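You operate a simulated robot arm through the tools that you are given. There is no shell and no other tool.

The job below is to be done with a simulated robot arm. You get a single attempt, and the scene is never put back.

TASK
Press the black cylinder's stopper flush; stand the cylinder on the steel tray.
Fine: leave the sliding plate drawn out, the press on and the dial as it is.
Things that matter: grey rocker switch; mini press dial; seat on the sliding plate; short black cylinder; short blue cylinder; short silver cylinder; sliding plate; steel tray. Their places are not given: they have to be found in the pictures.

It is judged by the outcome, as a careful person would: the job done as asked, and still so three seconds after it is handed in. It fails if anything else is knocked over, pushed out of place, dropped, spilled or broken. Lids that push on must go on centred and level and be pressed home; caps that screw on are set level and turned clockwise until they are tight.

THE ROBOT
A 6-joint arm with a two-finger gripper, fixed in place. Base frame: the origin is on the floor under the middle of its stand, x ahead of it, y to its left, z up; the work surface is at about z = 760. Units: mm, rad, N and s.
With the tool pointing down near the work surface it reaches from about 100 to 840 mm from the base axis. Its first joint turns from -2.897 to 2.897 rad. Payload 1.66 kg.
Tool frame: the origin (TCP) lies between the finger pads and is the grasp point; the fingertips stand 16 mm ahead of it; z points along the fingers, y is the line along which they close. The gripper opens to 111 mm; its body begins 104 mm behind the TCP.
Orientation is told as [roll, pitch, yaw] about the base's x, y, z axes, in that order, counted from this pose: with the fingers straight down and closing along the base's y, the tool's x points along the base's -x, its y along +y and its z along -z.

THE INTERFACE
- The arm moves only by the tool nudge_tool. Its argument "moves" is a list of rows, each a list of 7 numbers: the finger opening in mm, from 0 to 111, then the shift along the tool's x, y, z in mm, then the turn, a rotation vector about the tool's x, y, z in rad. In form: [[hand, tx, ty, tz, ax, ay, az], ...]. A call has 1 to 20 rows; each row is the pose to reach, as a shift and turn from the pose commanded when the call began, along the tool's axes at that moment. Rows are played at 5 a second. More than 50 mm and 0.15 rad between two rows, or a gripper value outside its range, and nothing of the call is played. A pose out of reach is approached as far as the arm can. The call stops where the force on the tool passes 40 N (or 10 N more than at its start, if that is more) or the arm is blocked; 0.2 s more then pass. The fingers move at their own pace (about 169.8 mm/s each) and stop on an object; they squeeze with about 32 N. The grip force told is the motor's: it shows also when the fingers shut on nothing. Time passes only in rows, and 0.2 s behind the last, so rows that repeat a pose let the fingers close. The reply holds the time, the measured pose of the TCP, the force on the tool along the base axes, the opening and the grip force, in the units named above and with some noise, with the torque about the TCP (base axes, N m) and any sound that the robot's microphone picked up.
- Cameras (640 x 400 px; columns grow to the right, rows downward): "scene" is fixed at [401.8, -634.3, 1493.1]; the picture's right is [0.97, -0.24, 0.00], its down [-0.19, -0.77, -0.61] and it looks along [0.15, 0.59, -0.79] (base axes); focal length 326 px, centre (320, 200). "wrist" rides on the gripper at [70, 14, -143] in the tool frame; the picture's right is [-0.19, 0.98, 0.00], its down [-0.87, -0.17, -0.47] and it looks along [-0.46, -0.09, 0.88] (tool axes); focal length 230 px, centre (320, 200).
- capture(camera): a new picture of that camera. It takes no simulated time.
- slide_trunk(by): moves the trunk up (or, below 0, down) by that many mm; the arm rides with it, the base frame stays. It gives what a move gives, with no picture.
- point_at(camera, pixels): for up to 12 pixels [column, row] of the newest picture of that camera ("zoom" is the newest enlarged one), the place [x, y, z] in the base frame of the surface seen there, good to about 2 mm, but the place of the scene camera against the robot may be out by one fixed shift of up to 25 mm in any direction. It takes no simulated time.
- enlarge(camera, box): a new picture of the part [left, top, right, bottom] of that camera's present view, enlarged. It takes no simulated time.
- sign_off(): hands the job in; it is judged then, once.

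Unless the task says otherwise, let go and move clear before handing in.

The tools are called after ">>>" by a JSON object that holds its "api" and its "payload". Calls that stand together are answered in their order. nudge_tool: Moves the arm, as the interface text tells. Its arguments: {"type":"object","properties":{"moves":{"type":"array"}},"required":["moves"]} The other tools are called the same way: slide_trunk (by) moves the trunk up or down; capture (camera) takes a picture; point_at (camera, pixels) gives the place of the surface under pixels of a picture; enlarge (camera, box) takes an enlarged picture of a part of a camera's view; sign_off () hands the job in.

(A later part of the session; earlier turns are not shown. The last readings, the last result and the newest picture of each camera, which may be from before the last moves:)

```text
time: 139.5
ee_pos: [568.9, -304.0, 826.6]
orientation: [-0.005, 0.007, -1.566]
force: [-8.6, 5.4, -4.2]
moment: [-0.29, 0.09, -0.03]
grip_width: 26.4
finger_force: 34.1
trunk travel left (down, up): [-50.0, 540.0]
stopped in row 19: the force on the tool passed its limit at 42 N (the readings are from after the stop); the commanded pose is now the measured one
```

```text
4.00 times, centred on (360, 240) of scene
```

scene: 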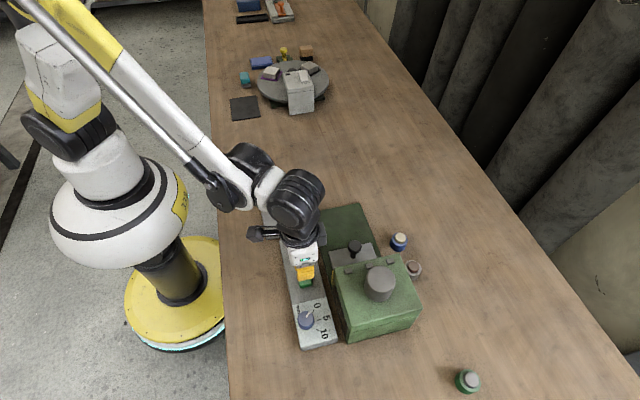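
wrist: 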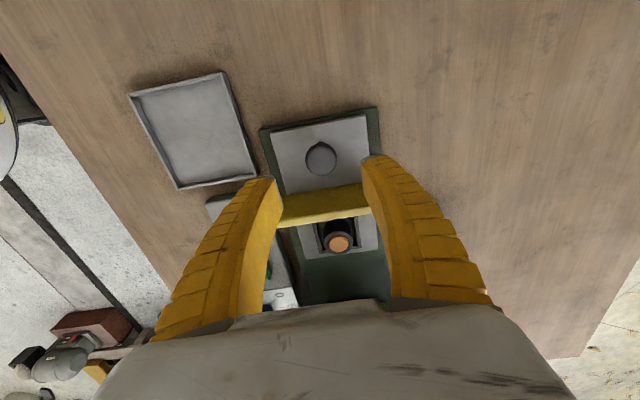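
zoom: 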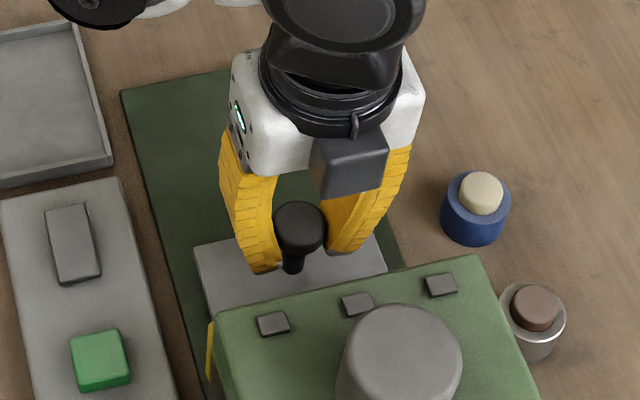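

At the end stop again (42 N). Releasing, rising, then over to the green button with the wrist turned back.

>>> {"api": "nudge_tool", "payload": {"moves": [[35, 1, 0, 0, 0, 0, 0], [50, 1, 0, 0, 0, 0, 0], [60, 2, 0, -20, 0, -0.007, 0], [60, 2, 0, -60, 0, -0.007, 0], [60, 2, 0, -95, 0, -0.007, 0]]}}

>>> {"api": "nudge_tool", "payload": {"moves": [[60, 0, -12, 0, 0, 0, -0.14], [60, 0, -24, 0, 0, 0, -0.28], [50, 0, -36, 0, 0, 0, -0.42], [40, 0, -48, 0, 0, 0, -0.56], [30, 0, -60, 0, 0, 0, -0.7], [20, 0, -72, 0, 0, 0, -0.84], [10, 0, -84, 0, 0, 0, -0.98], [0, -10, -96, 0, 0, 0, -1.12], [0, -20, -108, 0, 0, 0, -1.26], [0, -30, -120, 0, 0, 0, -1.4], [0, -39, -129, 0, 0, 0, -1.5], [0, -39, -129, 0, 0, 0, -1.567], [0, -39, -129, 35, 0, 0, -1.567], [0, -39, -129, 72, 0, 0, -1.567], [0, -39, -129, 72, 0, 0, -1.567]]}}

>>> {"api": "capture", "payload": {"camera": "wrist"}}

>>> {"api": "enlarge", "payload": {"camera": "scene", "box": [260, 210, 420, 350]}}

```text
time: 140.7
ee_pos: [569.9, -305.1, 919.7]
orientation: [-0.003, 0.0, -1.566]
force: [0.1, -0.3, -0.8]
moment: [-0.02, -0.01, -0.03]
grip_width: 62.0
finger_force: 1.2
trunk travel left (down, up): [-50.0, 540.0]
```

```text
time: 143.9
ee_pos: [440.4, -341.6, 849.1]
orientation: [0.001, 0.003, 0.0]
force: [-0.6, -0.4, -0.1]
moment: [0.01, 0.03, 0.03]
grip_width: 0.2
finger_force: 28.4
trunk travel left (down, up): [-50.0, 540.0]
```

```text
taken
```

wrist: 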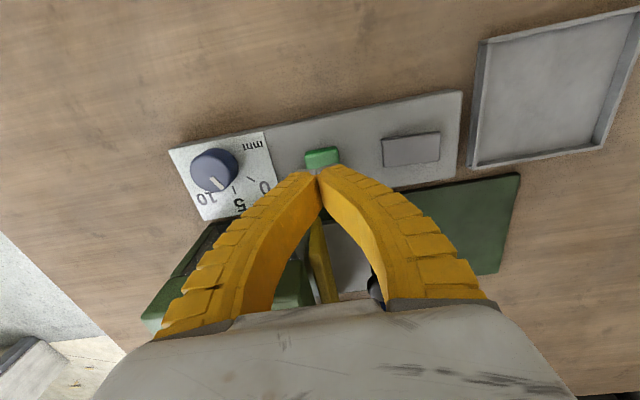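

```text
2.86 times, centred on (340, 280) of scene
```

zoom: 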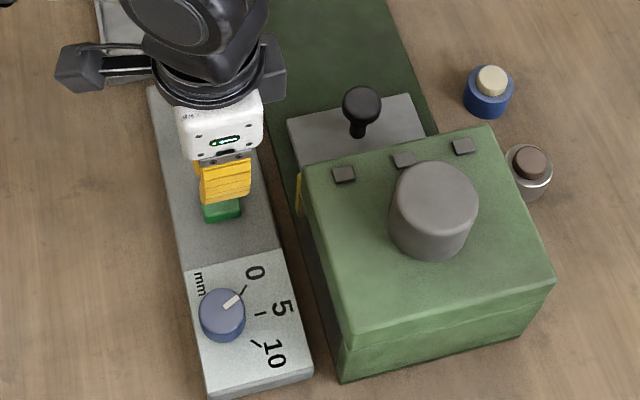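

Everything is in place: plate home, dial ~2.4, rocker on. Pressing the green button once.

>>> {"api": "nudge_tool", "payload": {"moves": [[0, 0, 0, 20, 0, 0, 0], [0, 0, 0, 32, 0, 0, 0], [0, 0, 0, 38, 0, 0, 0], [0, 0, 0, 41, 0, 0, 0], [0, 0, 0, 43, 0, 0, 0], [0, 0, 0, 45, 0, 0, 0], [0, 0, 0, 45, 0, 0, 0]]}}

>>> {"api": "nudge_tool", "payload": {"moves": [[0, 0, 0, -15, 0, 0, 0], [0, 0, 0, -30, 0, 0, 0], [0, 0, 0, -45, 0, 0, 0], [0, 0, 0, -45, 0, 0, 0], [0, 0, 0, -45, 0, 0, 0], [0, 0, 0, -45, 0, 0, 0], [0, 0, 0, -45, 0, 0, 0]]}}

```text
time: 145.5
ee_pos: [441.7, -342.9, 802.7]
orientation: [0.0, 0.002, 0.0]
force: [-4.0, -0.3, 12.0]
moment: [0.0, 0.03, 0.01]
grip_width: 5.7
finger_force: 29.0
trunk travel left (down, up): [-50.0, 540.0]
heard: click
```

```text
time: 147.1
ee_pos: [439.7, -342.2, 848.7]
orientation: [0.001, 0.002, -0.001]
force: [-0.4, 0.3, 0.8]
moment: [-0.01, 0.0, -0.02]
grip_width: 0.0
finger_force: 28.4
trunk travel left (down, up): [-50.0, 540.0]
```

The button clicked. I'll look through the window again from the same tilted pose to compare with the earlier view.

>>> {"api": "nudge_tool", "payload": {"moves": [[0, 0, 0, -40, 0, 0, 0], [40, 18, -30, -50, 0, 0, 0], [80, 36, -60, -50, 0, 0, 0], [110, 53, -90, -50, 0, 0, 0], [110, 53, -91, -48, 0, -0.14, 0], [110, 53, -91, -45, 0, -0.28, 0], [110, 53, -91, -40, 0, -0.42, 0], [110, 53, -91, -35, 0, -0.56, 0], [110, 53, -91, -30, 0, -0.7, 0], [110, 53, -91, -25, 0, -0.82, 0], [110, 53, -91, -20, 0, -0.95, 0], [110, 53, -91, -20, 0, -0.95, 0]]}}

>>> {"api": "capture", "payload": {"camera": "wrist"}}

>>> {"api": "enlarge", "payload": {"camera": "wrist", "box": [290, 135, 370, 195]}}

>>> {"api": "enlarge", "payload": {"camera": "wrist", "box": [310, 145, 350, 190]}}

```text
time: 149.7
ee_pos: [388.9, -434.1, 867.7]
orientation: [-0.001, -0.947, 0.002]
force: [-0.2, -0.3, 0.2]
moment: [0.02, -0.05, 0.06]
grip_width: 109.9
finger_force: 0.0
trunk travel left (down, up): [-50.0, 540.0]
```

```text
taken
```

wrist: 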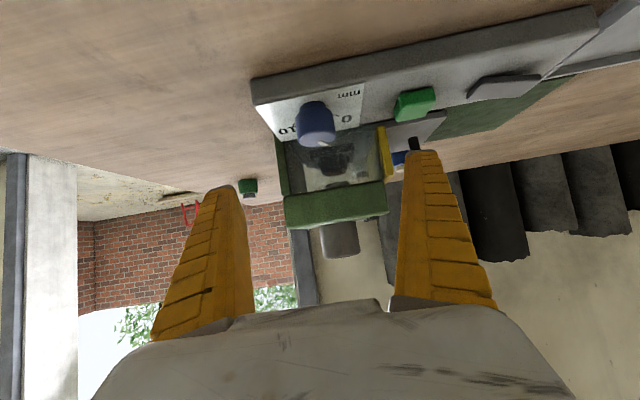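

```text
6.67 times, centred on (330, 165) of wrist
```

zoom: 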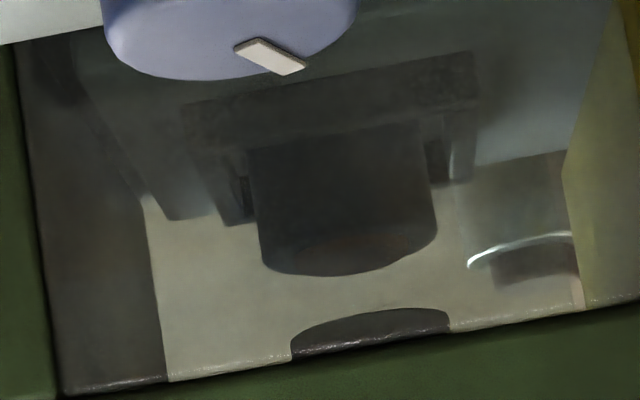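

```text
8.89 times, centred on (330, 168) of wrist
```

zoom: 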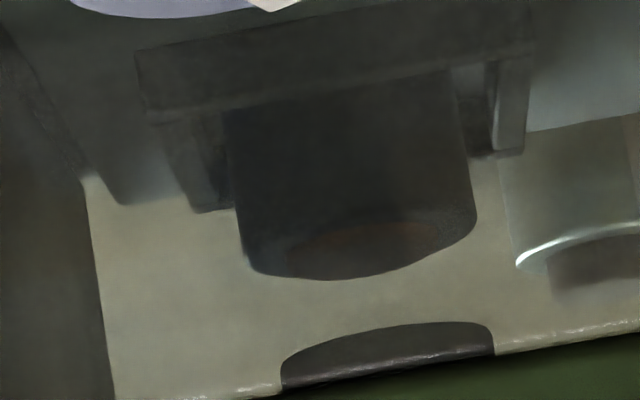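

Hard to judge by eye here; I'll try sampling depth through the window before pulling the plate out.

>>> {"api": "point_at", "payload": {"camera": "zoom", "pixels": [[360, 240], [330, 245], [390, 238], [300, 225], [430, 215], [360, 215], [340, 274], [400, 262], [280, 255], [380, 360], [340, 150]]}}

```text
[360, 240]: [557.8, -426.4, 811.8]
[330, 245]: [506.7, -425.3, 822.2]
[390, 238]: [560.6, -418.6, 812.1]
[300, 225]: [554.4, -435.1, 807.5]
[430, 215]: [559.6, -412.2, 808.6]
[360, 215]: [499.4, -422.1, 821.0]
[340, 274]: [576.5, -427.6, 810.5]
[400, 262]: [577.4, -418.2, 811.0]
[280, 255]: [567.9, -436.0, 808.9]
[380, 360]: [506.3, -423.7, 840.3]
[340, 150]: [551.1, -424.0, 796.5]
```

Points pass through the glass. Let me sample more on the stopper and rim here to see if it changed.

>>> {"api": "enlarge", "payload": {"camera": "wrist", "box": [318, 158, 346, 180]}}

>>> {"api": "point_at", "payload": {"camera": "wrist", "pixels": [[334, 173], [336, 173], [332, 174], [338, 172], [334, 175], [336, 175], [330, 174], [340, 172], [333, 176], [337, 174], [335, 176], [331, 176]]}}

>>> {"api": "point_at", "payload": {"camera": "wrist", "pixels": [[328, 170], [328, 172], [341, 168], [342, 169], [343, 168], [327, 174], [329, 176], [326, 173], [332, 170], [336, 169], [339, 168], [334, 170]]}}

```text
16.00 times, centred on (332, 169) of wrist
```

zoom: 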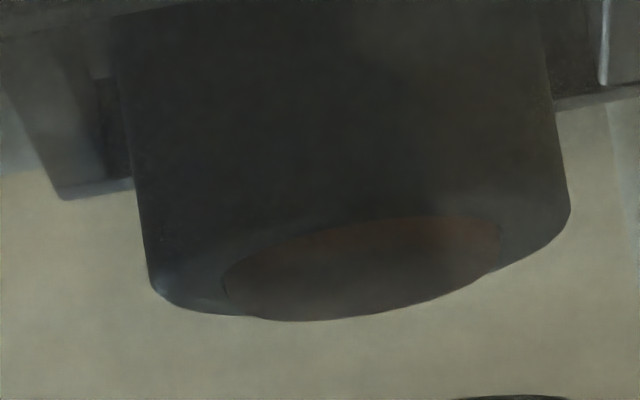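

```text
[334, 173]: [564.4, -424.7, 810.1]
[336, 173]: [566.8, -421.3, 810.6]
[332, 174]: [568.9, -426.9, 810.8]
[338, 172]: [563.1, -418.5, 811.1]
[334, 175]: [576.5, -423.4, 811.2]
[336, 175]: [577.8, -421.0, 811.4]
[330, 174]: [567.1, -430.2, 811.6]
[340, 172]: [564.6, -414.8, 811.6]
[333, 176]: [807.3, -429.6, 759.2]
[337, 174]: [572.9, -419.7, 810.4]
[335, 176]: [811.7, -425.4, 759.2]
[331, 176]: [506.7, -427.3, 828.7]
```

```text
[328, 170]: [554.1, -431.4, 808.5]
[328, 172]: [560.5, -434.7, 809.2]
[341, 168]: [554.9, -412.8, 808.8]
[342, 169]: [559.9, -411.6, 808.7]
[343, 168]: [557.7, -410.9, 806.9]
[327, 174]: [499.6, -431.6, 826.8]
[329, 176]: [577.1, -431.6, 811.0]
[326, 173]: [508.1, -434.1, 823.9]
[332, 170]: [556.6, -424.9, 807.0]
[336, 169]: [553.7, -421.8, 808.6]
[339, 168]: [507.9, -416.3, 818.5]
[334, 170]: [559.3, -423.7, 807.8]
```

Unchanged (stopper ≈811.0, rim ≈808.3), so the dial sets an absolute depth rather than a relative stroke. At ~6.95 it left 2.4 mm, so the target is about 9.35. I'll straighten up and go to the dial.

>>> {"api": "nudge_tool", "payload": {"moves": [[110, -8, 0, 0.4, 0, 0.14, 0], [110, -17, 0, 0.9, 0, 0.28, 0], [100, -26, 0, 1.3, 0, 0.42, 0], [90, -34, 0, 1.8, 0, 0.56, 0], [80, -42, 0, 2.3, 0, 0.7, 0], [70, -50, 0, 2.7, 0, 0.82, 0], [60, -57.6, 0, 3.1, 0, 0.947, 0], [60, -57.6, 0, 3.1, 0, 0.947, 0]]}}

>>> {"api": "nudge_tool", "payload": {"moves": [[60, 0, 0, 0, 0, 0, 0]]}}

>>> {"api": "nudge_tool", "payload": {"moves": [[60, 0, 0, 0, 0, 0, 0]]}}

>>> {"api": "capture", "payload": {"camera": "wrist"}}

```text
time: 151.5
ee_pos: [426.2, -434.0, 913.6]
orientation: [0.001, 0.003, -0.001]
force: [-0.5, -1.5, -0.5]
moment: [-0.01, 0.03, 0.0]
grip_width: 62.0
finger_force: 1.6
trunk travel left (down, up): [-50.0, 540.0]
```

```text
time: 151.9
ee_pos: [425.5, -434.7, 913.4]
orientation: [-0.001, 0.001, -0.001]
force: [-1.0, -0.1, -0.3]
moment: [0.0, 0.01, 0.01]
grip_width: 61.8
finger_force: 1.7
trunk travel left (down, up): [-50.0, 540.0]
```

```text
time: 152.3
ee_pos: [424.8, -435.0, 914.3]
orientation: [0.0, 0.004, 0.0]
force: [0.4, -0.8, 0.1]
moment: [0.06, 0.0, -0.03]
grip_width: 62.0
finger_force: 1.4
trunk travel left (down, up): [-50.0, 540.0]
```

```text
taken
```

wrist: 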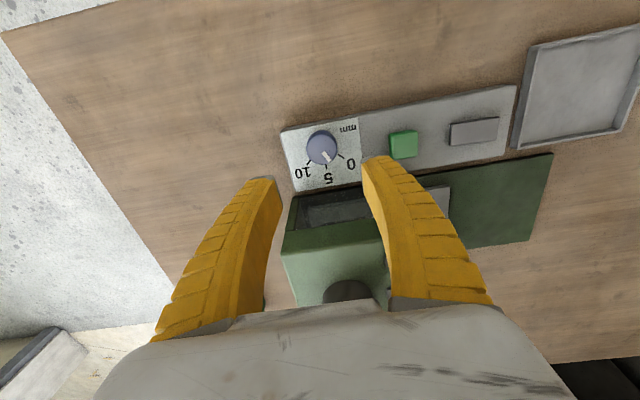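

TCP averages (425.5, -434.6, 913.8); small correction, descend, grip.

>>> {"api": "nudge_tool", "payload": {"moves": [[60, 0.7, 1.9, 45, 0, 0, 0], [60, 0.7, 1.9, 85, 0, 0, 0], [60, 0.7, 1.9, 103, 0, 0, 0], [60, 0.7, 1.9, 109, 0, 0, 0], [45, 0.7, 1.9, 109, 0, 0, 0], [36, 0.7, 1.9, 109, 0, 0, 0], [30, 0.7, 1.9, 109, 0, 0, 0], [24, 0.7, 1.9, 109, 0, 0, 0], [15, 0.7, 1.9, 109, 0, 0, 0], [15, 0.7, 1.9, 109, 0, 0, 0]]}}

>>> {"api": "nudge_tool", "payload": {"moves": [[15, 0, 0, 0, 0, 0, 0.1], [15, 0, 0, 0, 0, 0, 0.2], [15, 0, 0, 0, 0, 0, 0.3], [15, 0, 0, 0, 0, 0, 0.4], [15, 0, 0, 0, 0, 0, 0.5], [15, 0, 0, 0, 0, 0, 0.6], [15, 0, 0, 0, 0, 0, 0.7], [15, 0, 0, 0, 0, 0, 0.8], [15, 0, 0, 0, 0, 0, 0.9], [15, 0, 0, 0, 0, 0, 1.0], [15, 0, 0, 0, 0, 0, 1.07], [15, 0, 0, 0, 0, 0, 1.07]]}}

>>> {"api": "nudge_tool", "payload": {"moves": [[24, 0, 0, 0, 0, 0, 0], [30, 0, 0, 0, 0, 0, 0], [36, 0, 0, 0, 0, 0, 0], [50, 0, 0, 0, 0, 0, 0], [60, 0, 0, -20, 0, 0, 0], [60, 0, 0, -60, 0, 0, 0], [60, 0, 0, -100, 0, 0, 0]]}}

>>> {"api": "capture", "payload": {"camera": "wrist"}}

>>> {"api": "enlarge", "payload": {"camera": "wrist", "box": [300, 120, 350, 185]}}

>>> {"api": "enlarge", "payload": {"camera": "scene", "box": [300, 302, 332, 334]}}

```text
time: 154.5
ee_pos: [424.8, -431.2, 806.3]
orientation: [-0.001, 0.002, 0.0]
force: [-0.9, 3.6, 1.9]
moment: [-0.03, 0.58, -0.01]
grip_width: 29.4
finger_force: 34.4
trunk travel left (down, up): [-50.0, 540.0]
```

```text
time: 157.1
ee_pos: [424.2, -433.1, 804.5]
orientation: [-0.001, 0.0, -1.069]
force: [3.1, 0.5, 14.1]
moment: [0.21, 0.28, -0.01]
grip_width: 29.3
finger_force: 33.9
trunk travel left (down, up): [-50.0, 540.0]
```

```text
time: 158.7
ee_pos: [424.0, -432.3, 904.8]
orientation: [-0.003, 0.0, -1.069]
force: [-0.7, 0.4, -0.5]
moment: [0.02, -0.01, 0.02]
grip_width: 61.8
finger_force: 1.3
trunk travel left (down, up): [-50.0, 540.0]
```

```text
taken
```

wrist: 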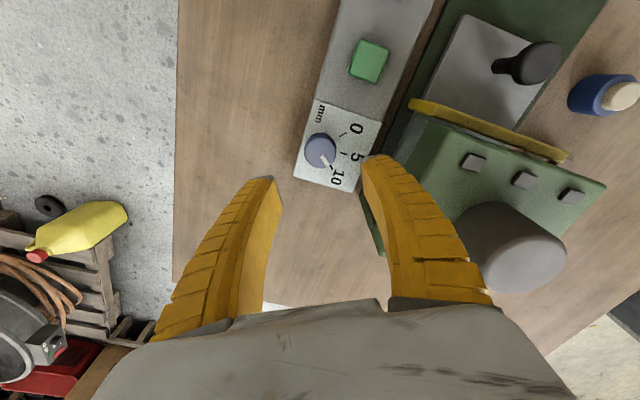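

```text
6.15 times, centred on (325, 152) of wrist
```

zoom: 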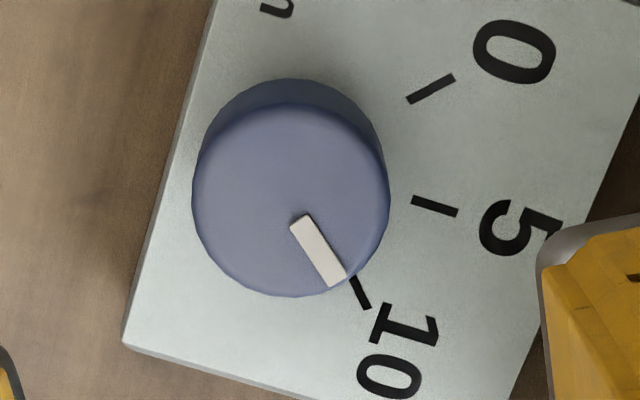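

```text
12.50 times, centred on (316, 318) of scene
```

zoom: 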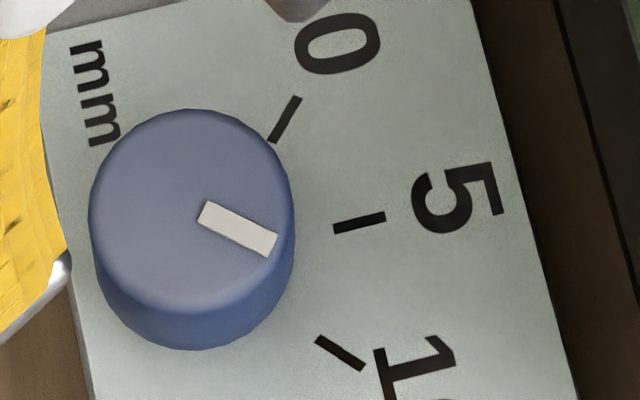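

The dial reads about 9.4 (scene 9.38, wrist 9.6), matching the target. Now back to the green button.

>>> {"api": "nudge_tool", "payload": {"moves": [[50, 9.2, 7.3, 0, 0, 0, -0.134], [40, 18.4, 14.6, 0, 0, 0, -0.267], [30, 27.5, 21.9, 0, 0, 0, -0.4], [20, 36.7, 29.3, 0, 0, 0, -0.534], [10, 45.9, 36.6, 0, 0, 0, -0.668], [0, 55, 43.9, 0, 0, 0, -0.8], [0, 64.2, 51.2, 0, 0, 0, -0.935], [0, 73.4, 58.5, 0, 0, 0, -1.069], [0, 73.4, 58.5, 35, 0, 0, -1.069], [0, 73.4, 58.5, 56, 0, 0, -1.069], [0, 73.4, 58.5, 56, 0, 0, -1.069]]}}

>>> {"api": "nudge_tool", "payload": {"moves": [[0, 0, 0, 0, 0, 0, 0]]}}

>>> {"api": "capture", "payload": {"camera": "wrist"}}

```text
time: 161.1
ee_pos: [441.0, -342.0, 847.9]
orientation: [0.0, 0.002, 0.0]
force: [0.3, -0.6, -0.6]
moment: [-0.02, 0.02, 0.03]
grip_width: 0.2
finger_force: 28.1
trunk travel left (down, up): [-50.0, 540.0]
```

```text
time: 161.5
ee_pos: [440.0, -341.7, 846.9]
orientation: [-0.002, -0.001, -0.002]
force: [0.3, -0.9, -0.9]
moment: [0.02, 0.01, 0.03]
grip_width: 0.0
finger_force: 28.6
trunk travel left (down, up): [-50.0, 540.0]
```

```text
taken
```

wrist: 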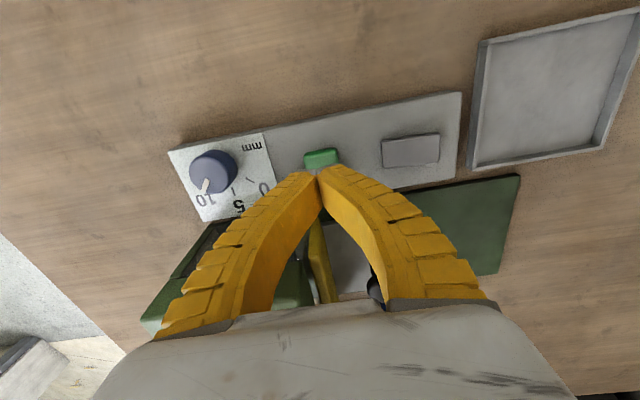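

Above the button at z≈847. Pressing it once and lifting off.

>>> {"api": "nudge_tool", "payload": {"moves": [[0, 0, 0, 20, 0, 0, 0], [0, 0, 0, 32, 0, 0, 0], [0, 0, 0, 38, 0, 0, 0], [0, 0, 0, 41, 0, 0, 0], [0, 0, 0, 43, 0, 0, 0], [0, 0, 0, 44.5, 0, 0, 0], [0, 0, 0, 44.5, 0, 0, 0]]}}

>>> {"api": "nudge_tool", "payload": {"moves": [[0, 0, 0, -15, 0, 0, 0], [0, 0, 0, -30, 0, 0, 0], [0, 0, 0, -44.5, 0, 0, 0], [0, 0, 0, -44.5, 0, 0, 0], [0, 0, 0, -44.5, 0, 0, 0], [0, 0, 0, -44.5, 0, 0, 0], [0, 0, 0, -44.5, 0, 0, 0]]}}

>>> {"api": "nudge_tool", "payload": {"moves": [[0, 0, 0, -40, 0, 0, 0], [40, 18, -30, -50, 0, 0, 0], [80, 36, -60, -50, 0, 0, 0], [110, 53, -90, -50, 0, 0, 0], [110, 53, -91, -48, 0, -0.14, 0], [110, 53, -91, -45, 0, -0.28, 0], [110, 53, -91, -40, 0, -0.42, 0], [110, 53, -91, -35, 0, -0.56, 0], [110, 53, -91, -30, 0, -0.7, 0], [110, 53, -91, -25, 0, -0.82, 0], [110, 53, -91, -20, 0, -0.95, 0], [110, 53, -91, -20, 0, -0.95, 0]]}}

>>> {"api": "capture", "payload": {"camera": "wrist"}}

>>> {"api": "enlarge", "payload": {"camera": "wrist", "box": [318, 158, 346, 180]}}

```text
time: 163.1
ee_pos: [440.7, -341.1, 803.7]
orientation: [0.0, -0.001, 0.002]
force: [3.2, -0.5, 9.2]
moment: [0.02, -0.03, 0.02]
grip_width: 5.7
finger_force: 28.7
trunk travel left (down, up): [-50.0, 540.0]
heard: click
```

```text
time: 164.7
ee_pos: [442.8, -340.0, 848.0]
orientation: [0.0, 0.002, 0.001]
force: [0.3, -0.3, 0.4]
moment: [0.0, -0.01, 0.02]
grip_width: 0.0
finger_force: 28.7
trunk travel left (down, up): [-50.0, 540.0]
```

```text
time: 167.3
ee_pos: [387.0, -430.6, 869.5]
orientation: [0.001, -0.951, 0.0]
force: [-0.3, -0.2, 0.3]
moment: [0.02, -0.01, 0.03]
grip_width: 109.8
finger_force: 0.1
trunk travel left (down, up): [-50.0, 540.0]
```

```text
taken
```

wrist: 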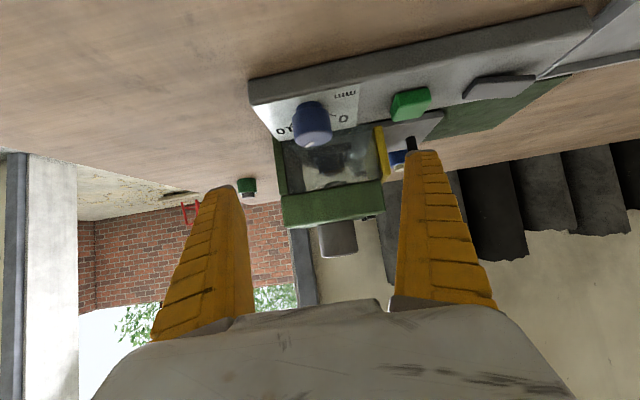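

```text
16.00 times, centred on (332, 169) of wrist
```

zoom: 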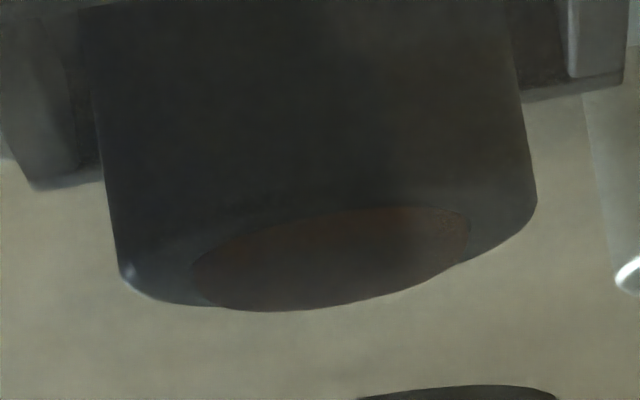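

The outline looks similar to before; sampling depths through the glass.

>>> {"api": "point_at", "payload": {"camera": "zoom", "pixels": [[300, 250], [330, 260], [360, 245], [390, 240], [420, 235], [270, 270], [300, 285], [340, 285], [380, 270], [420, 255], [250, 290], [340, 235]]}}

>>> {"api": "point_at", "payload": {"camera": "zoom", "pixels": [[170, 260], [170, 280], [185, 240], [220, 225], [260, 212], [300, 205], [340, 200], [480, 215], [500, 220], [490, 235], [510, 205], [160, 295]]}}

>>> {"api": "point_at", "payload": {"camera": "zoom", "pixels": [[310, 265], [350, 255], [400, 245], [280, 255], [240, 275], [320, 295], [360, 285], [400, 265], [440, 240], [290, 300], [450, 225], [230, 260]]}}

```text
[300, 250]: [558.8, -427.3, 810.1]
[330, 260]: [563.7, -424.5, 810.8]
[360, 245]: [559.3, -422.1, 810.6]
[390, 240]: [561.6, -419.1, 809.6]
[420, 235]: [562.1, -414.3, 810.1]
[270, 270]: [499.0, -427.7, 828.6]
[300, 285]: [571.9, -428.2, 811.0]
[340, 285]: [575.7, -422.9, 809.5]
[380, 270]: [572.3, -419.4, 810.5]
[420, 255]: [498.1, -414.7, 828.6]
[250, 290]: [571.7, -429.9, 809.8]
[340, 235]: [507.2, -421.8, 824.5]
```

```text
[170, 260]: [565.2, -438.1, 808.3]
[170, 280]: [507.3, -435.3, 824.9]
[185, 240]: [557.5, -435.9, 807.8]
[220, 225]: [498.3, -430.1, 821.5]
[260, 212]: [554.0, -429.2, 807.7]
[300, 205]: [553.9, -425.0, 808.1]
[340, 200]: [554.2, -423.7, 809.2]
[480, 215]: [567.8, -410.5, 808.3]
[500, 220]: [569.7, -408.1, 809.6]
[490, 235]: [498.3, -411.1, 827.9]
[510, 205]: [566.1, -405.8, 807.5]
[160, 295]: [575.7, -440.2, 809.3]
```

```text
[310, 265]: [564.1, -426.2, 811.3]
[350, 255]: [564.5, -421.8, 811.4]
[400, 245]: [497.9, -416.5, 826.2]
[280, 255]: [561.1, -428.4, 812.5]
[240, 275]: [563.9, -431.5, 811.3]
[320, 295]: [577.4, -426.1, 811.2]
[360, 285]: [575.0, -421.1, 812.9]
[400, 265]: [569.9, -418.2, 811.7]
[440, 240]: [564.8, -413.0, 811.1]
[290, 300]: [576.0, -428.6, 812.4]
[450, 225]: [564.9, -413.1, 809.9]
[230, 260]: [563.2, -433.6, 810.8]
```

The stopper is still ~2.5 mm proud. Reviewing the attempts: I never looked between the press with the original rocker position (dial 7) and the flipped one — so the original position is probably ON and the later presses were made with the press off. Before switching on I must set the dial back to ~2.4 (safe for either relative or absolute stroke). Straightening up and preparing the wrist at yaw ≈ -1.2 above the dial.

>>> {"api": "nudge_tool", "payload": {"moves": [[110, -8, 0, 0.4, 0, 0.14, 0], [110, -17, 0, 0.9, 0, 0.28, 0], [100, -26, 0, 1.3, 0, 0.42, 0], [90, -34, 0, 1.8, 0, 0.56, 0], [80, -42, 0, 2.3, 0, 0.7, 0], [70, -50, 0, 2.7, 0, 0.82, 0], [60, -57.6, 0, 3.1, 0, 0.951, 0], [60, -57.6, 0, 3.1, 0, 0.951, 0]]}}

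>>> {"api": "nudge_tool", "payload": {"moves": [[60, 0, 0, 0, 0, 0, 0.14], [60, 0, 0, 0, 0, 0, 0.28], [60, 0, 0, 0, 0, 0, 0.42], [60, 0, 0, 0, 0, 0, 0.56], [60, 0, 0, 0, 0, 0, 0.7], [60, 0, 0, 0, 0, 0, 0.84], [60, 0, 0, 0, 0, 0, 0.98], [60, 0, 0, 0, 0, 0, 1.1], [60, 0, 0, 0, 0, 0, 1.2], [60, 0, 0, 0, 0, 0, 1.2]]}}

>>> {"api": "nudge_tool", "payload": {"moves": [[60, 0, 0, 0, 0, 0, 0]]}}

>>> {"api": "nudge_tool", "payload": {"moves": [[60, 0, 0, 0, 0, 0, 0]]}}

>>> {"api": "capture", "payload": {"camera": "wrist"}}

```text
time: 169.1
ee_pos: [425.2, -431.2, 914.2]
orientation: [0.0, 0.002, -0.002]
force: [1.1, -0.9, 0.6]
moment: [0.01, 0.01, 0.01]
grip_width: 61.9
finger_force: 1.0
trunk travel left (down, up): [-50.0, 540.0]
```

```text
time: 171.3
ee_pos: [423.8, -430.5, 913.5]
orientation: [0.0, -0.001, -1.203]
force: [0.2, 0.4, 0.9]
moment: [0.0, 0.0, 0.0]
grip_width: 61.7
finger_force: 1.2
trunk travel left (down, up): [-50.0, 540.0]
```

```text
time: 171.7
ee_pos: [426.0, -429.8, 913.9]
orientation: [-0.002, 0.001, -1.201]
force: [0.2, 0.4, 0.2]
moment: [0.02, -0.01, 0.01]
grip_width: 62.0
finger_force: 0.8
trunk travel left (down, up): [-50.0, 540.0]
```

```text
time: 172.1
ee_pos: [425.0, -431.0, 913.9]
orientation: [-0.003, 0.001, -1.202]
force: [-1.2, 0.0, -0.7]
moment: [0.01, 0.05, -0.03]
grip_width: 62.0
finger_force: 1.8
trunk travel left (down, up): [-50.0, 540.0]
```

```text
taken
```

wrist: 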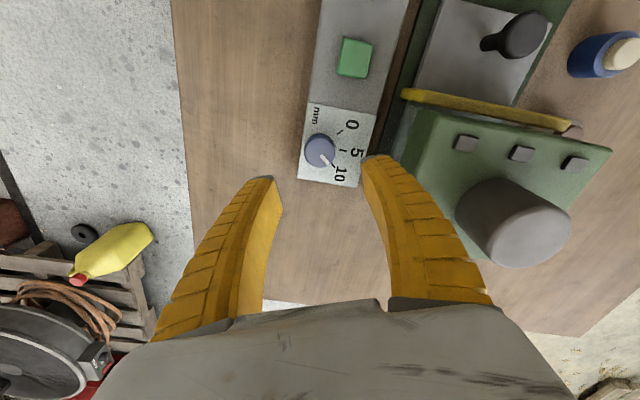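

TCP averages (425.0, -430.6). Descend with a 2 mm correction, grip, turn counter-clockwise 1.09 rad (9.4 → ~2.4), release and read.

>>> {"api": "nudge_tool", "payload": {"moves": [[60, -1.9, -0.9, 45, 0, 0, 0], [60, -1.9, -0.9, 85, 0, 0, 0], [60, -1.9, -0.9, 103, 0, 0, 0], [60, -1.9, -0.9, 109, 0, 0, 0], [45, -1.9, -0.9, 109, 0, 0, 0], [36, -1.9, -0.9, 109, 0, 0, 0], [30, -1.9, -0.9, 109, 0, 0, 0], [24, -1.9, -0.9, 109, 0, 0, 0], [15, -1.9, -0.9, 109, 0, 0, 0], [15, -1.9, -0.9, 109, 0, 0, 0]]}}

>>> {"api": "nudge_tool", "payload": {"moves": [[15, 0, 0, 0, 0, 0, -0.1], [15, 0, 0, 0, 0, 0, -0.2], [15, 0, 0, 0, 0, 0, -0.3], [15, 0, 0, 0, 0, 0, -0.4], [15, 0, 0, 0, 0, 0, -0.5], [15, 0, 0, 0, 0, 0, -0.6], [15, 0, 0, 0, 0, 0, -0.7], [15, 0, 0, 0, 0, 0, -0.8], [15, 0, 0, 0, 0, 0, -0.9], [15, 0, 0, 0, 0, 0, -1.0], [15, 0, 0, 0, 0, 0, -1.09], [15, 0, 0, 0, 0, 0, -1.09]]}}

>>> {"api": "nudge_tool", "payload": {"moves": [[24, 0, 0, 0, 0, 0, 0], [30, 0, 0, 0, 0, 0, 0], [36, 0, 0, 0, 0, 0, 0], [50, 0, 0, 0, 0, 0, 0], [60, 0, 0, -20, 0, 0, 0], [60, 0, 0, -60, 0, 0, 0], [60, 0, 0, -100, 0, 0, 0]]}}

>>> {"api": "capture", "payload": {"camera": "wrist"}}

>>> {"api": "enlarge", "payload": {"camera": "wrist", "box": [295, 120, 355, 190]}}

>>> {"api": "enlarge", "payload": {"camera": "scene", "box": [300, 302, 332, 334]}}

```text
time: 174.3
ee_pos: [423.2, -433.4, 804.8]
orientation: [-0.004, -0.001, -1.2]
force: [11.8, 7.4, 1.5]
moment: [0.44, 0.06, 0.01]
grip_width: 29.2
finger_force: 34.1
trunk travel left (down, up): [-50.0, 540.0]
```

```text
time: 176.9
ee_pos: [423.5, -431.0, 804.5]
orientation: [-0.003, 0.003, -0.108]
force: [14.0, 7.1, 12.3]
moment: [0.07, -0.07, 0.01]
grip_width: 28.2
finger_force: 34.1
trunk travel left (down, up): [-50.0, 540.0]
```

```text
time: 178.5
ee_pos: [425.8, -434.9, 907.4]
orientation: [0.0, 0.002, -0.11]
force: [0.9, -0.1, -0.9]
moment: [-0.01, 0.05, 0.02]
grip_width: 62.1
finger_force: 1.1
trunk travel left (down, up): [-50.0, 540.0]
```

```text
taken
```

wrist: 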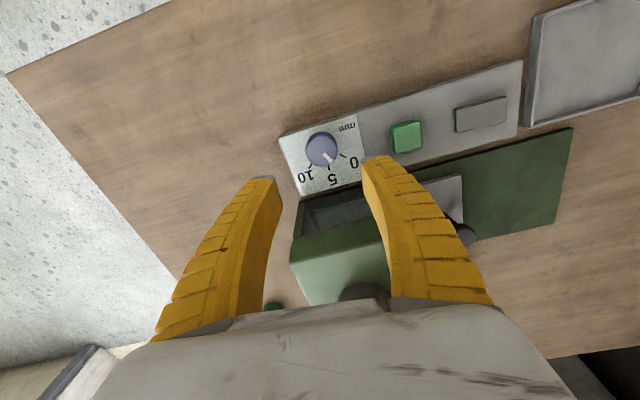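

```text
5.71 times, centred on (325, 155) of wrist
```

zoom: 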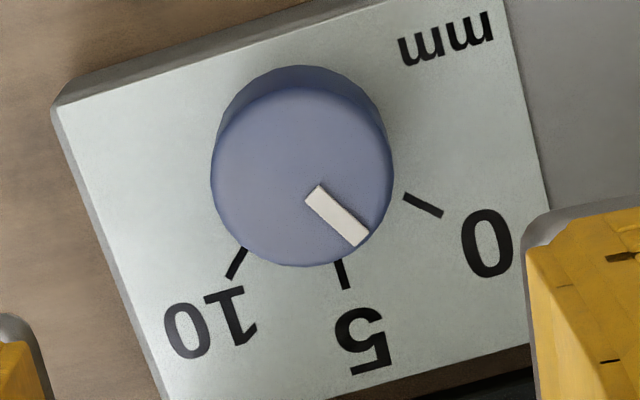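

```text
12.50 times, centred on (316, 318) of scene
```

zoom: 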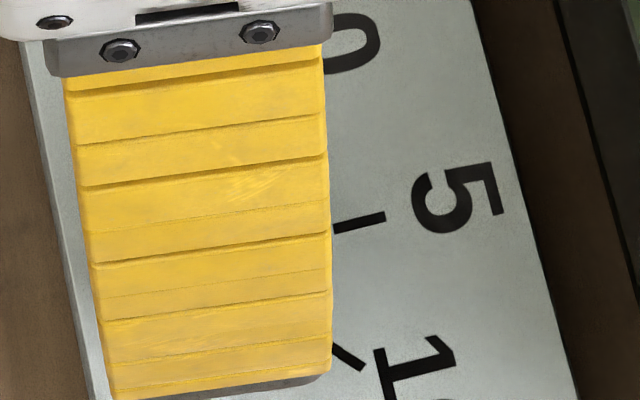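

The dial reads about 1.75 (wrist: pointer 43.2°, ticks 27.2° and 72.2°). I'll go back down and add 0.10 rad clockwise to reach ~2.4.

>>> {"api": "nudge_tool", "payload": {"moves": [[60, 0, 0, 45, 0, 0, 0], [60, 0, 0, 80, 0, 0, 0], [60, 0, 0, 100, 0, 0, 0], [45, 0, 0, 100, 0, 0, 0], [36, 0, 0, 100, 0, 0, 0], [30, 0, 0, 100, 0, 0, 0], [24, 0, 0, 100, 0, 0, 0], [15, 0, 0, 100, 0, 0, 0], [15, 0, 0, 100, 0, 0, 0]]}}

>>> {"api": "nudge_tool", "payload": {"moves": [[15, 0, 0, 0, 0, 0, 0.04], [15, 0, 0, 0, 0, 0, 0.08], [15, 0, 0, 0, 0, 0, 0.1], [15, 0, 0, 0, 0, 0, 0.1]]}}

>>> {"api": "nudge_tool", "payload": {"moves": [[24, 0, 0, 0, 0, 0, 0], [30, 0, 0, 0, 0, 0, 0], [36, 0, 0, 0, 0, 0, 0], [50, 0, 0, 0, 0, 0, 0], [60, 0, 0, -20, 0, 0, 0], [60, 0, 0, -60, 0, 0, 0], [60, 0, 0, -100, 0, 0, 0]]}}

>>> {"api": "capture", "payload": {"camera": "wrist"}}

>>> {"api": "enlarge", "payload": {"camera": "wrist", "box": [295, 120, 355, 190]}}

```text
time: 180.5
ee_pos: [423.2, -433.0, 803.0]
orientation: [0.0, 0.001, -0.109]
force: [1.3, 7.9, -0.1]
moment: [0.04, -0.14, 0.01]
grip_width: 29.2
finger_force: 34.3
trunk travel left (down, up): [-50.0, 540.0]
```

```text
time: 181.5
ee_pos: [424.0, -431.4, 803.3]
orientation: [0.0, 0.001, -0.213]
force: [3.1, 15.5, -8.4]
moment: [0.05, -0.19, 0.01]
grip_width: 28.7
finger_force: 33.8
trunk travel left (down, up): [-50.0, 540.0]
```

```text
time: 183.1
ee_pos: [425.5, -435.3, 904.7]
orientation: [-0.001, 0.001, -0.211]
force: [0.6, 0.4, 0.9]
moment: [0.02, 0.0, -0.02]
grip_width: 62.0
finger_force: 1.1
trunk travel left (down, up): [-50.0, 540.0]
```

```text
taken
```

wrist: 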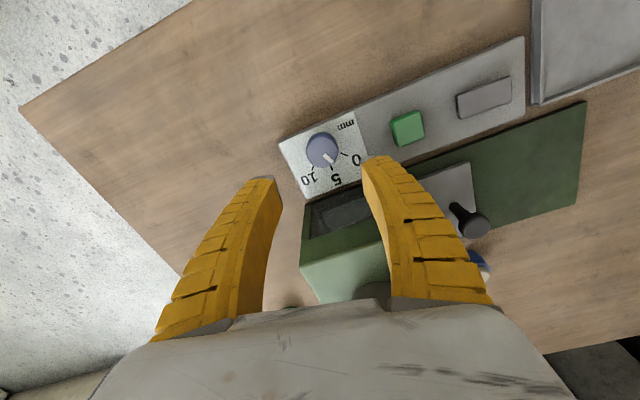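

```text
5.71 times, centred on (325, 155) of wrist
```

zoom: 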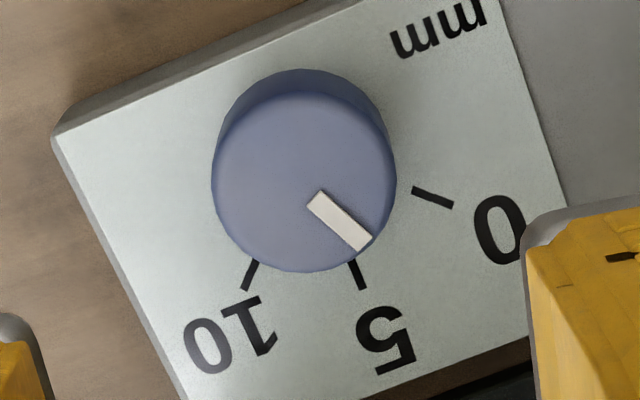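

The dial reads about 2.1 now — good and slightly on the safe side. Next I switch the rocker back to its original position (press its +y end at 440,-246).

>>> {"api": "nudge_tool", "payload": {"moves": [[40, 4.9, 37.2, 0, 0, 0, -0.05], [20, 9.8, 74.4, 0, 0, 0, -0.1], [0, 14.6, 111.6, 0, 0, 0, -0.15], [0, 19.5, 148.8, 0, 0, 0, -0.2], [0, 24.4, 186, 0, 0, 0, -0.211], [0, 24.4, 186, 40, 0, 0, -0.211], [0, 24.4, 186, 57, 0, 0, -0.211], [0, 24.4, 186, 57, 0, 0, -0.211]]}}

>>> {"api": "nudge_tool", "payload": {"moves": [[0, 0, 0, 0, 0, 0, 0]]}}

>>> {"api": "capture", "payload": {"camera": "wrist"}}

```text
time: 184.9
ee_pos: [440.8, -246.4, 848.2]
orientation: [-0.001, 0.001, 0.0]
force: [-0.3, -0.3, -0.2]
moment: [0.02, 0.03, -0.01]
grip_width: 0.0
finger_force: 28.7
trunk travel left (down, up): [-50.0, 540.0]
```

```text
time: 185.3
ee_pos: [441.6, -246.9, 847.5]
orientation: [0.0, 0.002, 0.0]
force: [-0.4, -0.3, -0.5]
moment: [0.03, -0.01, -0.02]
grip_width: 0.2
finger_force: 28.2
trunk travel left (down, up): [-50.0, 540.0]
```

```text
taken
```

wrist: 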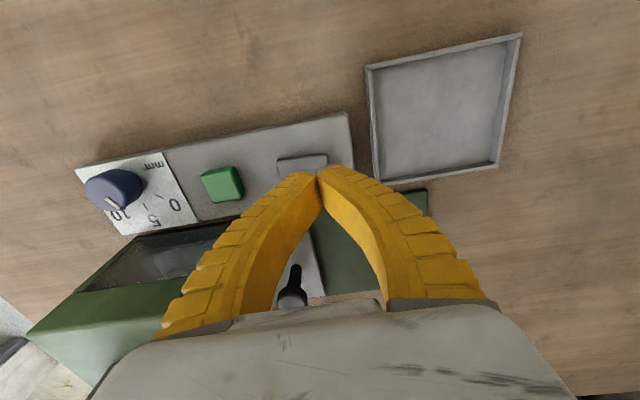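

Over the rocker's +y end. Pressing it down to ~z 790 (tip) and lifting.

>>> {"api": "nudge_tool", "payload": {"moves": [[0, 0, 0, 25, 0, 0, 0], [0, 0, 0, 33, 0, 0, 0], [0, 0, 0, 37, 0, 0, 0], [0, 0, 0, 40, 0, 0, 0], [0, 0, 0, 42, 0, 0, 0], [0, 0, 0, 42, 0, 0, 0], [0, 0, 0, 20, 0, 0, 0], [0, 0, 0, 0, 0, 0, 0], [0, 0, 0, 0, 0, 0, 0]]}}

>>> {"api": "enlarge", "payload": {"camera": "scene", "box": [260, 220, 360, 310]}}

>>> {"api": "capture", "payload": {"camera": "wrist"}}

```text
time: 187.3
ee_pos: [438.0, -245.5, 844.4]
orientation: [0.0, 0.001, -0.001]
force: [-0.3, 0.3, -0.1]
moment: [-0.02, -0.07, -0.04]
grip_width: 0.1
finger_force: 28.4
trunk travel left (down, up): [-50.0, 540.0]
```

```text
4.44 times, centred on (310, 265) of scene
```

zoom: 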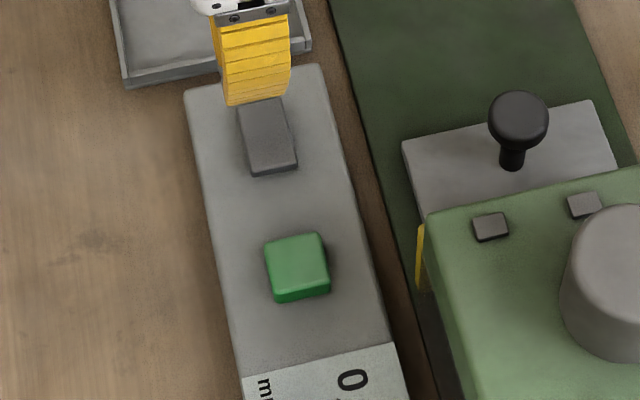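

```text
taken
```

wrist: 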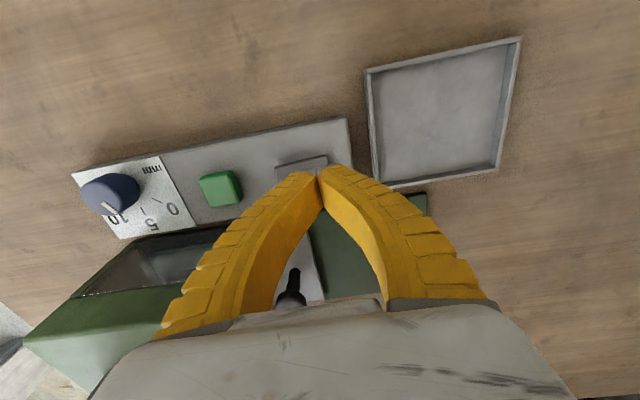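

I'll verify the rocker tilt by sampling its surface.

>>> {"api": "enlarge", "payload": {"camera": "scene", "box": [285, 235, 315, 265]}}

>>> {"api": "point_at", "payload": {"camera": "zoom", "pixels": [[270, 120], [280, 150], [290, 180], [300, 210], [310, 240], [320, 260], [250, 240], [350, 235], [300, 255], [340, 215]]}}

```text
13.33 times, centred on (300, 250) of scene
```

zoom: 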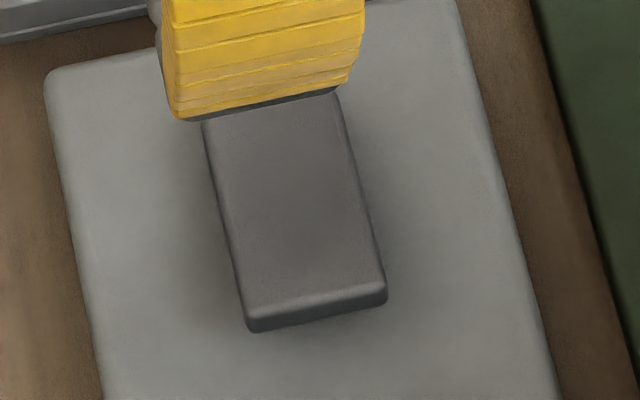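

```text
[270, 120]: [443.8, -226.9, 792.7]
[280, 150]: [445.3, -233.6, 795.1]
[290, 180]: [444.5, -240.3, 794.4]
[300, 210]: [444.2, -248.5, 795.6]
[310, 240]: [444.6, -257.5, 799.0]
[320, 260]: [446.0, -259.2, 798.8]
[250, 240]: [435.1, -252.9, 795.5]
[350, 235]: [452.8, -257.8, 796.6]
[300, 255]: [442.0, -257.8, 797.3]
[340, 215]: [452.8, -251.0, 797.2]
```

The rocker is back to its original tilt (-y end ≈798.8 high, +y end ≈792.7 low), i.e. presumably ON. Now press the green button with the dial at ~2.1.

>>> {"api": "nudge_tool", "payload": {"moves": [[0, 0, -45, 0, 0, 0, 0], [0, 0, -94, 0, 0, 0, 0], [0, 0, -94, 20, 0, 0, 0], [0, 0, -94, 32, 0, 0, 0], [0, 0, -94, 38, 0, 0, 0], [0, 0, -94, 41, 0, 0, 0], [0, 0, -94, 43, 0, 0, 0], [0, 0, -94, 45, 0, 0, 0], [0, 0, -94, 45, 0, 0, 0]]}}

>>> {"api": "nudge_tool", "payload": {"moves": [[0, 0, 0, -15, 0, 0, 0], [0, 0, 0, -30, 0, 0, 0], [0, 0, 0, -45, 0, 0, 0], [0, 0, 0, -45, 0, 0, 0], [0, 0, 0, -45, 0, 0, 0], [0, 0, 0, -45, 0, 0, 0], [0, 0, 0, -45, 0, 0, 0]]}}

>>> {"api": "nudge_tool", "payload": {"moves": [[0, 0, 0, -40, 0, 0, 0], [40, 18, -30, -50, 0, 0, 0], [80, 36, -60, -50, 0, 0, 0], [110, 53, -90, -50, 0, 0, 0], [110, 53, -91, -48, 0, -0.14, 0], [110, 53, -91, -45, 0, -0.28, 0], [110, 53, -91, -40, 0, -0.42, 0], [110, 53, -91, -35, 0, -0.56, 0], [110, 53, -91, -30, 0, -0.7, 0], [110, 53, -91, -25, 0, -0.82, 0], [110, 53, -91, -20, 0, -0.95, 0], [110, 53, -91, -20, 0, -0.95, 0]]}}

>>> {"api": "capture", "payload": {"camera": "wrist"}}

>>> {"api": "enlarge", "payload": {"camera": "wrist", "box": [318, 158, 346, 180]}}

```text
time: 189.3
ee_pos: [439.3, -338.2, 803.2]
orientation: [0.0, 0.002, 0.0]
force: [4.3, -0.5, 12.8]
moment: [0.0, -0.01, -0.02]
grip_width: 6.1
finger_force: 28.7
trunk travel left (down, up): [-50.0, 540.0]
heard: click
```

```text
time: 190.9
ee_pos: [441.1, -338.6, 846.9]
orientation: [0.001, 0.001, 0.0]
force: [-0.8, -0.3, 0.1]
moment: [0.01, 0.0, 0.0]
grip_width: 0.1
finger_force: 28.5
trunk travel left (down, up): [-50.0, 540.0]
```

```text
time: 193.5
ee_pos: [385.7, -431.4, 868.2]
orientation: [0.0, -0.949, -0.001]
force: [-0.4, -0.6, -0.8]
moment: [0.01, 0.0, 0.02]
grip_width: 110.0
finger_force: 0.0
trunk travel left (down, up): [-50.0, 540.0]
```

```text
taken
```

wrist: 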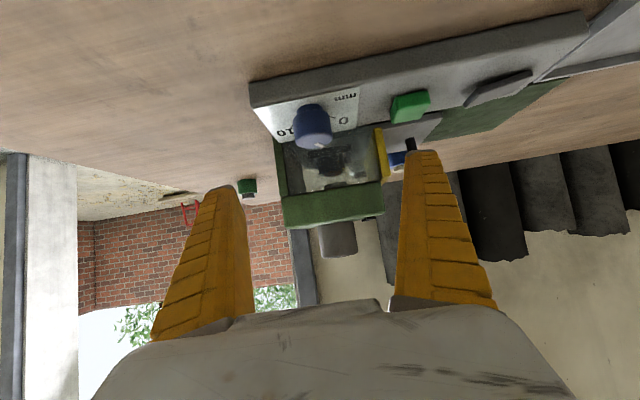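

```text
16.00 times, centred on (332, 169) of wrist
```

zoom: 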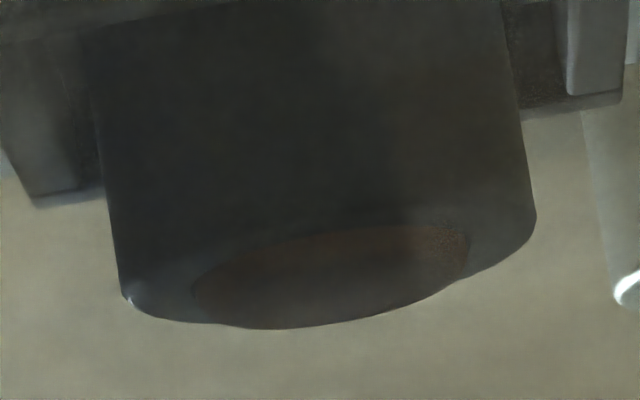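

Sampling heights again through the window.

>>> {"api": "point_at", "payload": {"camera": "zoom", "pixels": [[300, 270], [330, 280], [360, 265], [390, 260], [420, 255], [270, 285], [300, 300], [340, 300], [380, 290], [420, 275], [250, 300], [340, 255]]}}

>>> {"api": "point_at", "payload": {"camera": "zoom", "pixels": [[310, 285], [350, 275], [400, 265], [280, 275], [240, 295], [320, 310], [360, 300], [400, 285], [440, 260], [290, 315], [450, 245], [230, 280]]}}

>>> {"api": "point_at", "payload": {"camera": "zoom", "pixels": [[170, 275], [170, 295], [185, 255], [220, 240], [260, 228], [300, 222], [340, 217], [480, 232], [500, 235], [490, 250], [510, 222], [160, 310]]}}

>>> {"api": "point_at", "payload": {"camera": "zoom", "pixels": [[150, 285], [160, 270], [180, 270], [200, 250], [240, 235], [280, 225], [320, 220], [490, 225], [505, 230], [515, 215], [180, 310], [480, 245]]}}

```text
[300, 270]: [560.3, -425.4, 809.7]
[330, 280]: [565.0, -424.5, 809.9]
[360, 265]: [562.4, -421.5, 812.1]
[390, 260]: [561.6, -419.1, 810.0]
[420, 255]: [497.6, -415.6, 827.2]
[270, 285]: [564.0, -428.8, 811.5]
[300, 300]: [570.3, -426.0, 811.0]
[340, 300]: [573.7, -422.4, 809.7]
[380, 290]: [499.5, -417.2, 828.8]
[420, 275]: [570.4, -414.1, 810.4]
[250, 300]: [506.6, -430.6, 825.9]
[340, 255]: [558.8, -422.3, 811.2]
```

```text
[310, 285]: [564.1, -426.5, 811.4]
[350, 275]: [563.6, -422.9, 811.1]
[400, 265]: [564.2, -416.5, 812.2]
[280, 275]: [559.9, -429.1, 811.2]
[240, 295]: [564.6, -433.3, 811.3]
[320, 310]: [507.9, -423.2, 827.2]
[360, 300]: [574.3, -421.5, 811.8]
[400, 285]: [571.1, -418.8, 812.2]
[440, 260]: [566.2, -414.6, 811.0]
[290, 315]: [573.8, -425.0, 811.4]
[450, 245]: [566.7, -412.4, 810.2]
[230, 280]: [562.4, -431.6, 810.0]
```

```text
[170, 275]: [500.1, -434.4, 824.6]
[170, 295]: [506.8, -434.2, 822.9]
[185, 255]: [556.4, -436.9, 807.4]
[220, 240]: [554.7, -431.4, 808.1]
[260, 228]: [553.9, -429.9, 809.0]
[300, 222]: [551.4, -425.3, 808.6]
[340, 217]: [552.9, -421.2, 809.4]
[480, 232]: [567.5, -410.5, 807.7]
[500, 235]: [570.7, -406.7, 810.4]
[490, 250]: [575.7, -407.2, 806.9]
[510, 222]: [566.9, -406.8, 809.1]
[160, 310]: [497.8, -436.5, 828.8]
```

```text
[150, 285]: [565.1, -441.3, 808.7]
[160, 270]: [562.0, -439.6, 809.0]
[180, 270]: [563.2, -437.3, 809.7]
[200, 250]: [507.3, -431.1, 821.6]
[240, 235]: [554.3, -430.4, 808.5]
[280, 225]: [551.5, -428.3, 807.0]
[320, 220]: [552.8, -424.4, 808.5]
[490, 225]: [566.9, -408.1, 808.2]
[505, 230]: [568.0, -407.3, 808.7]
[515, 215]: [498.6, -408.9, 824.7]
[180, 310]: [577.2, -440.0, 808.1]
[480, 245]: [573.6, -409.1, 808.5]
```

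Unchanged at 2.47 mm, which rules out a relative stroke: with the press ON in this (original) rocker position, the dial sets an absolute depth. I'll set the dial to ~9.4 again, now with the press on.

>>> {"api": "nudge_tool", "payload": {"moves": [[110, -8, 0, 0.4, 0, 0.14, 0], [110, -17, 0, 0.9, 0, 0.28, 0], [100, -26, 0, 1.3, 0, 0.42, 0], [90, -34, 0, 1.8, 0, 0.56, 0], [80, -42, 0, 2.3, 0, 0.7, 0], [70, -50, 0, 2.7, 0, 0.82, 0], [60, -57.6, 0, 3.1, 0, 0.95, 0], [60, -57.6, 0, 3.1, 0, 0.95, 0]]}}

>>> {"api": "nudge_tool", "payload": {"moves": [[60, 0, 0, 0, 0, 0, 0]]}}

>>> {"api": "nudge_tool", "payload": {"moves": [[60, 0, 0, 0, 0, 0, 0]]}}

>>> {"api": "nudge_tool", "payload": {"moves": [[60, 0, 0, 0, 0, 0, 0]]}}

```text
time: 195.3
ee_pos: [422.1, -430.1, 914.7]
orientation: [0.001, 0.003, 0.0]
force: [0.8, -0.2, -0.3]
moment: [0.0, 0.01, 0.01]
grip_width: 61.7
finger_force: 1.6
trunk travel left (down, up): [-50.0, 540.0]
```

```text
time: 195.7
ee_pos: [422.8, -430.3, 915.0]
orientation: [0.0, 0.001, -0.001]
force: [-0.1, -0.3, -0.1]
moment: [0.01, -0.01, -0.02]
grip_width: 62.1
finger_force: 0.9
trunk travel left (down, up): [-50.0, 540.0]
```

```text
time: 196.1
ee_pos: [422.5, -429.7, 914.5]
orientation: [0.001, 0.002, 0.001]
force: [-0.1, 1.1, -0.8]
moment: [0.0, 0.01, 0.01]
grip_width: 62.1
finger_force: 1.5
trunk travel left (down, up): [-50.0, 540.0]
```

```text
time: 196.5
ee_pos: [421.9, -429.4, 912.5]
orientation: [0.0, 0.002, -0.002]
force: [-0.7, -0.1, -0.3]
moment: [0.01, 0.0, 0.0]
grip_width: 61.7
finger_force: 1.5
trunk travel left (down, up): [-50.0, 540.0]
```

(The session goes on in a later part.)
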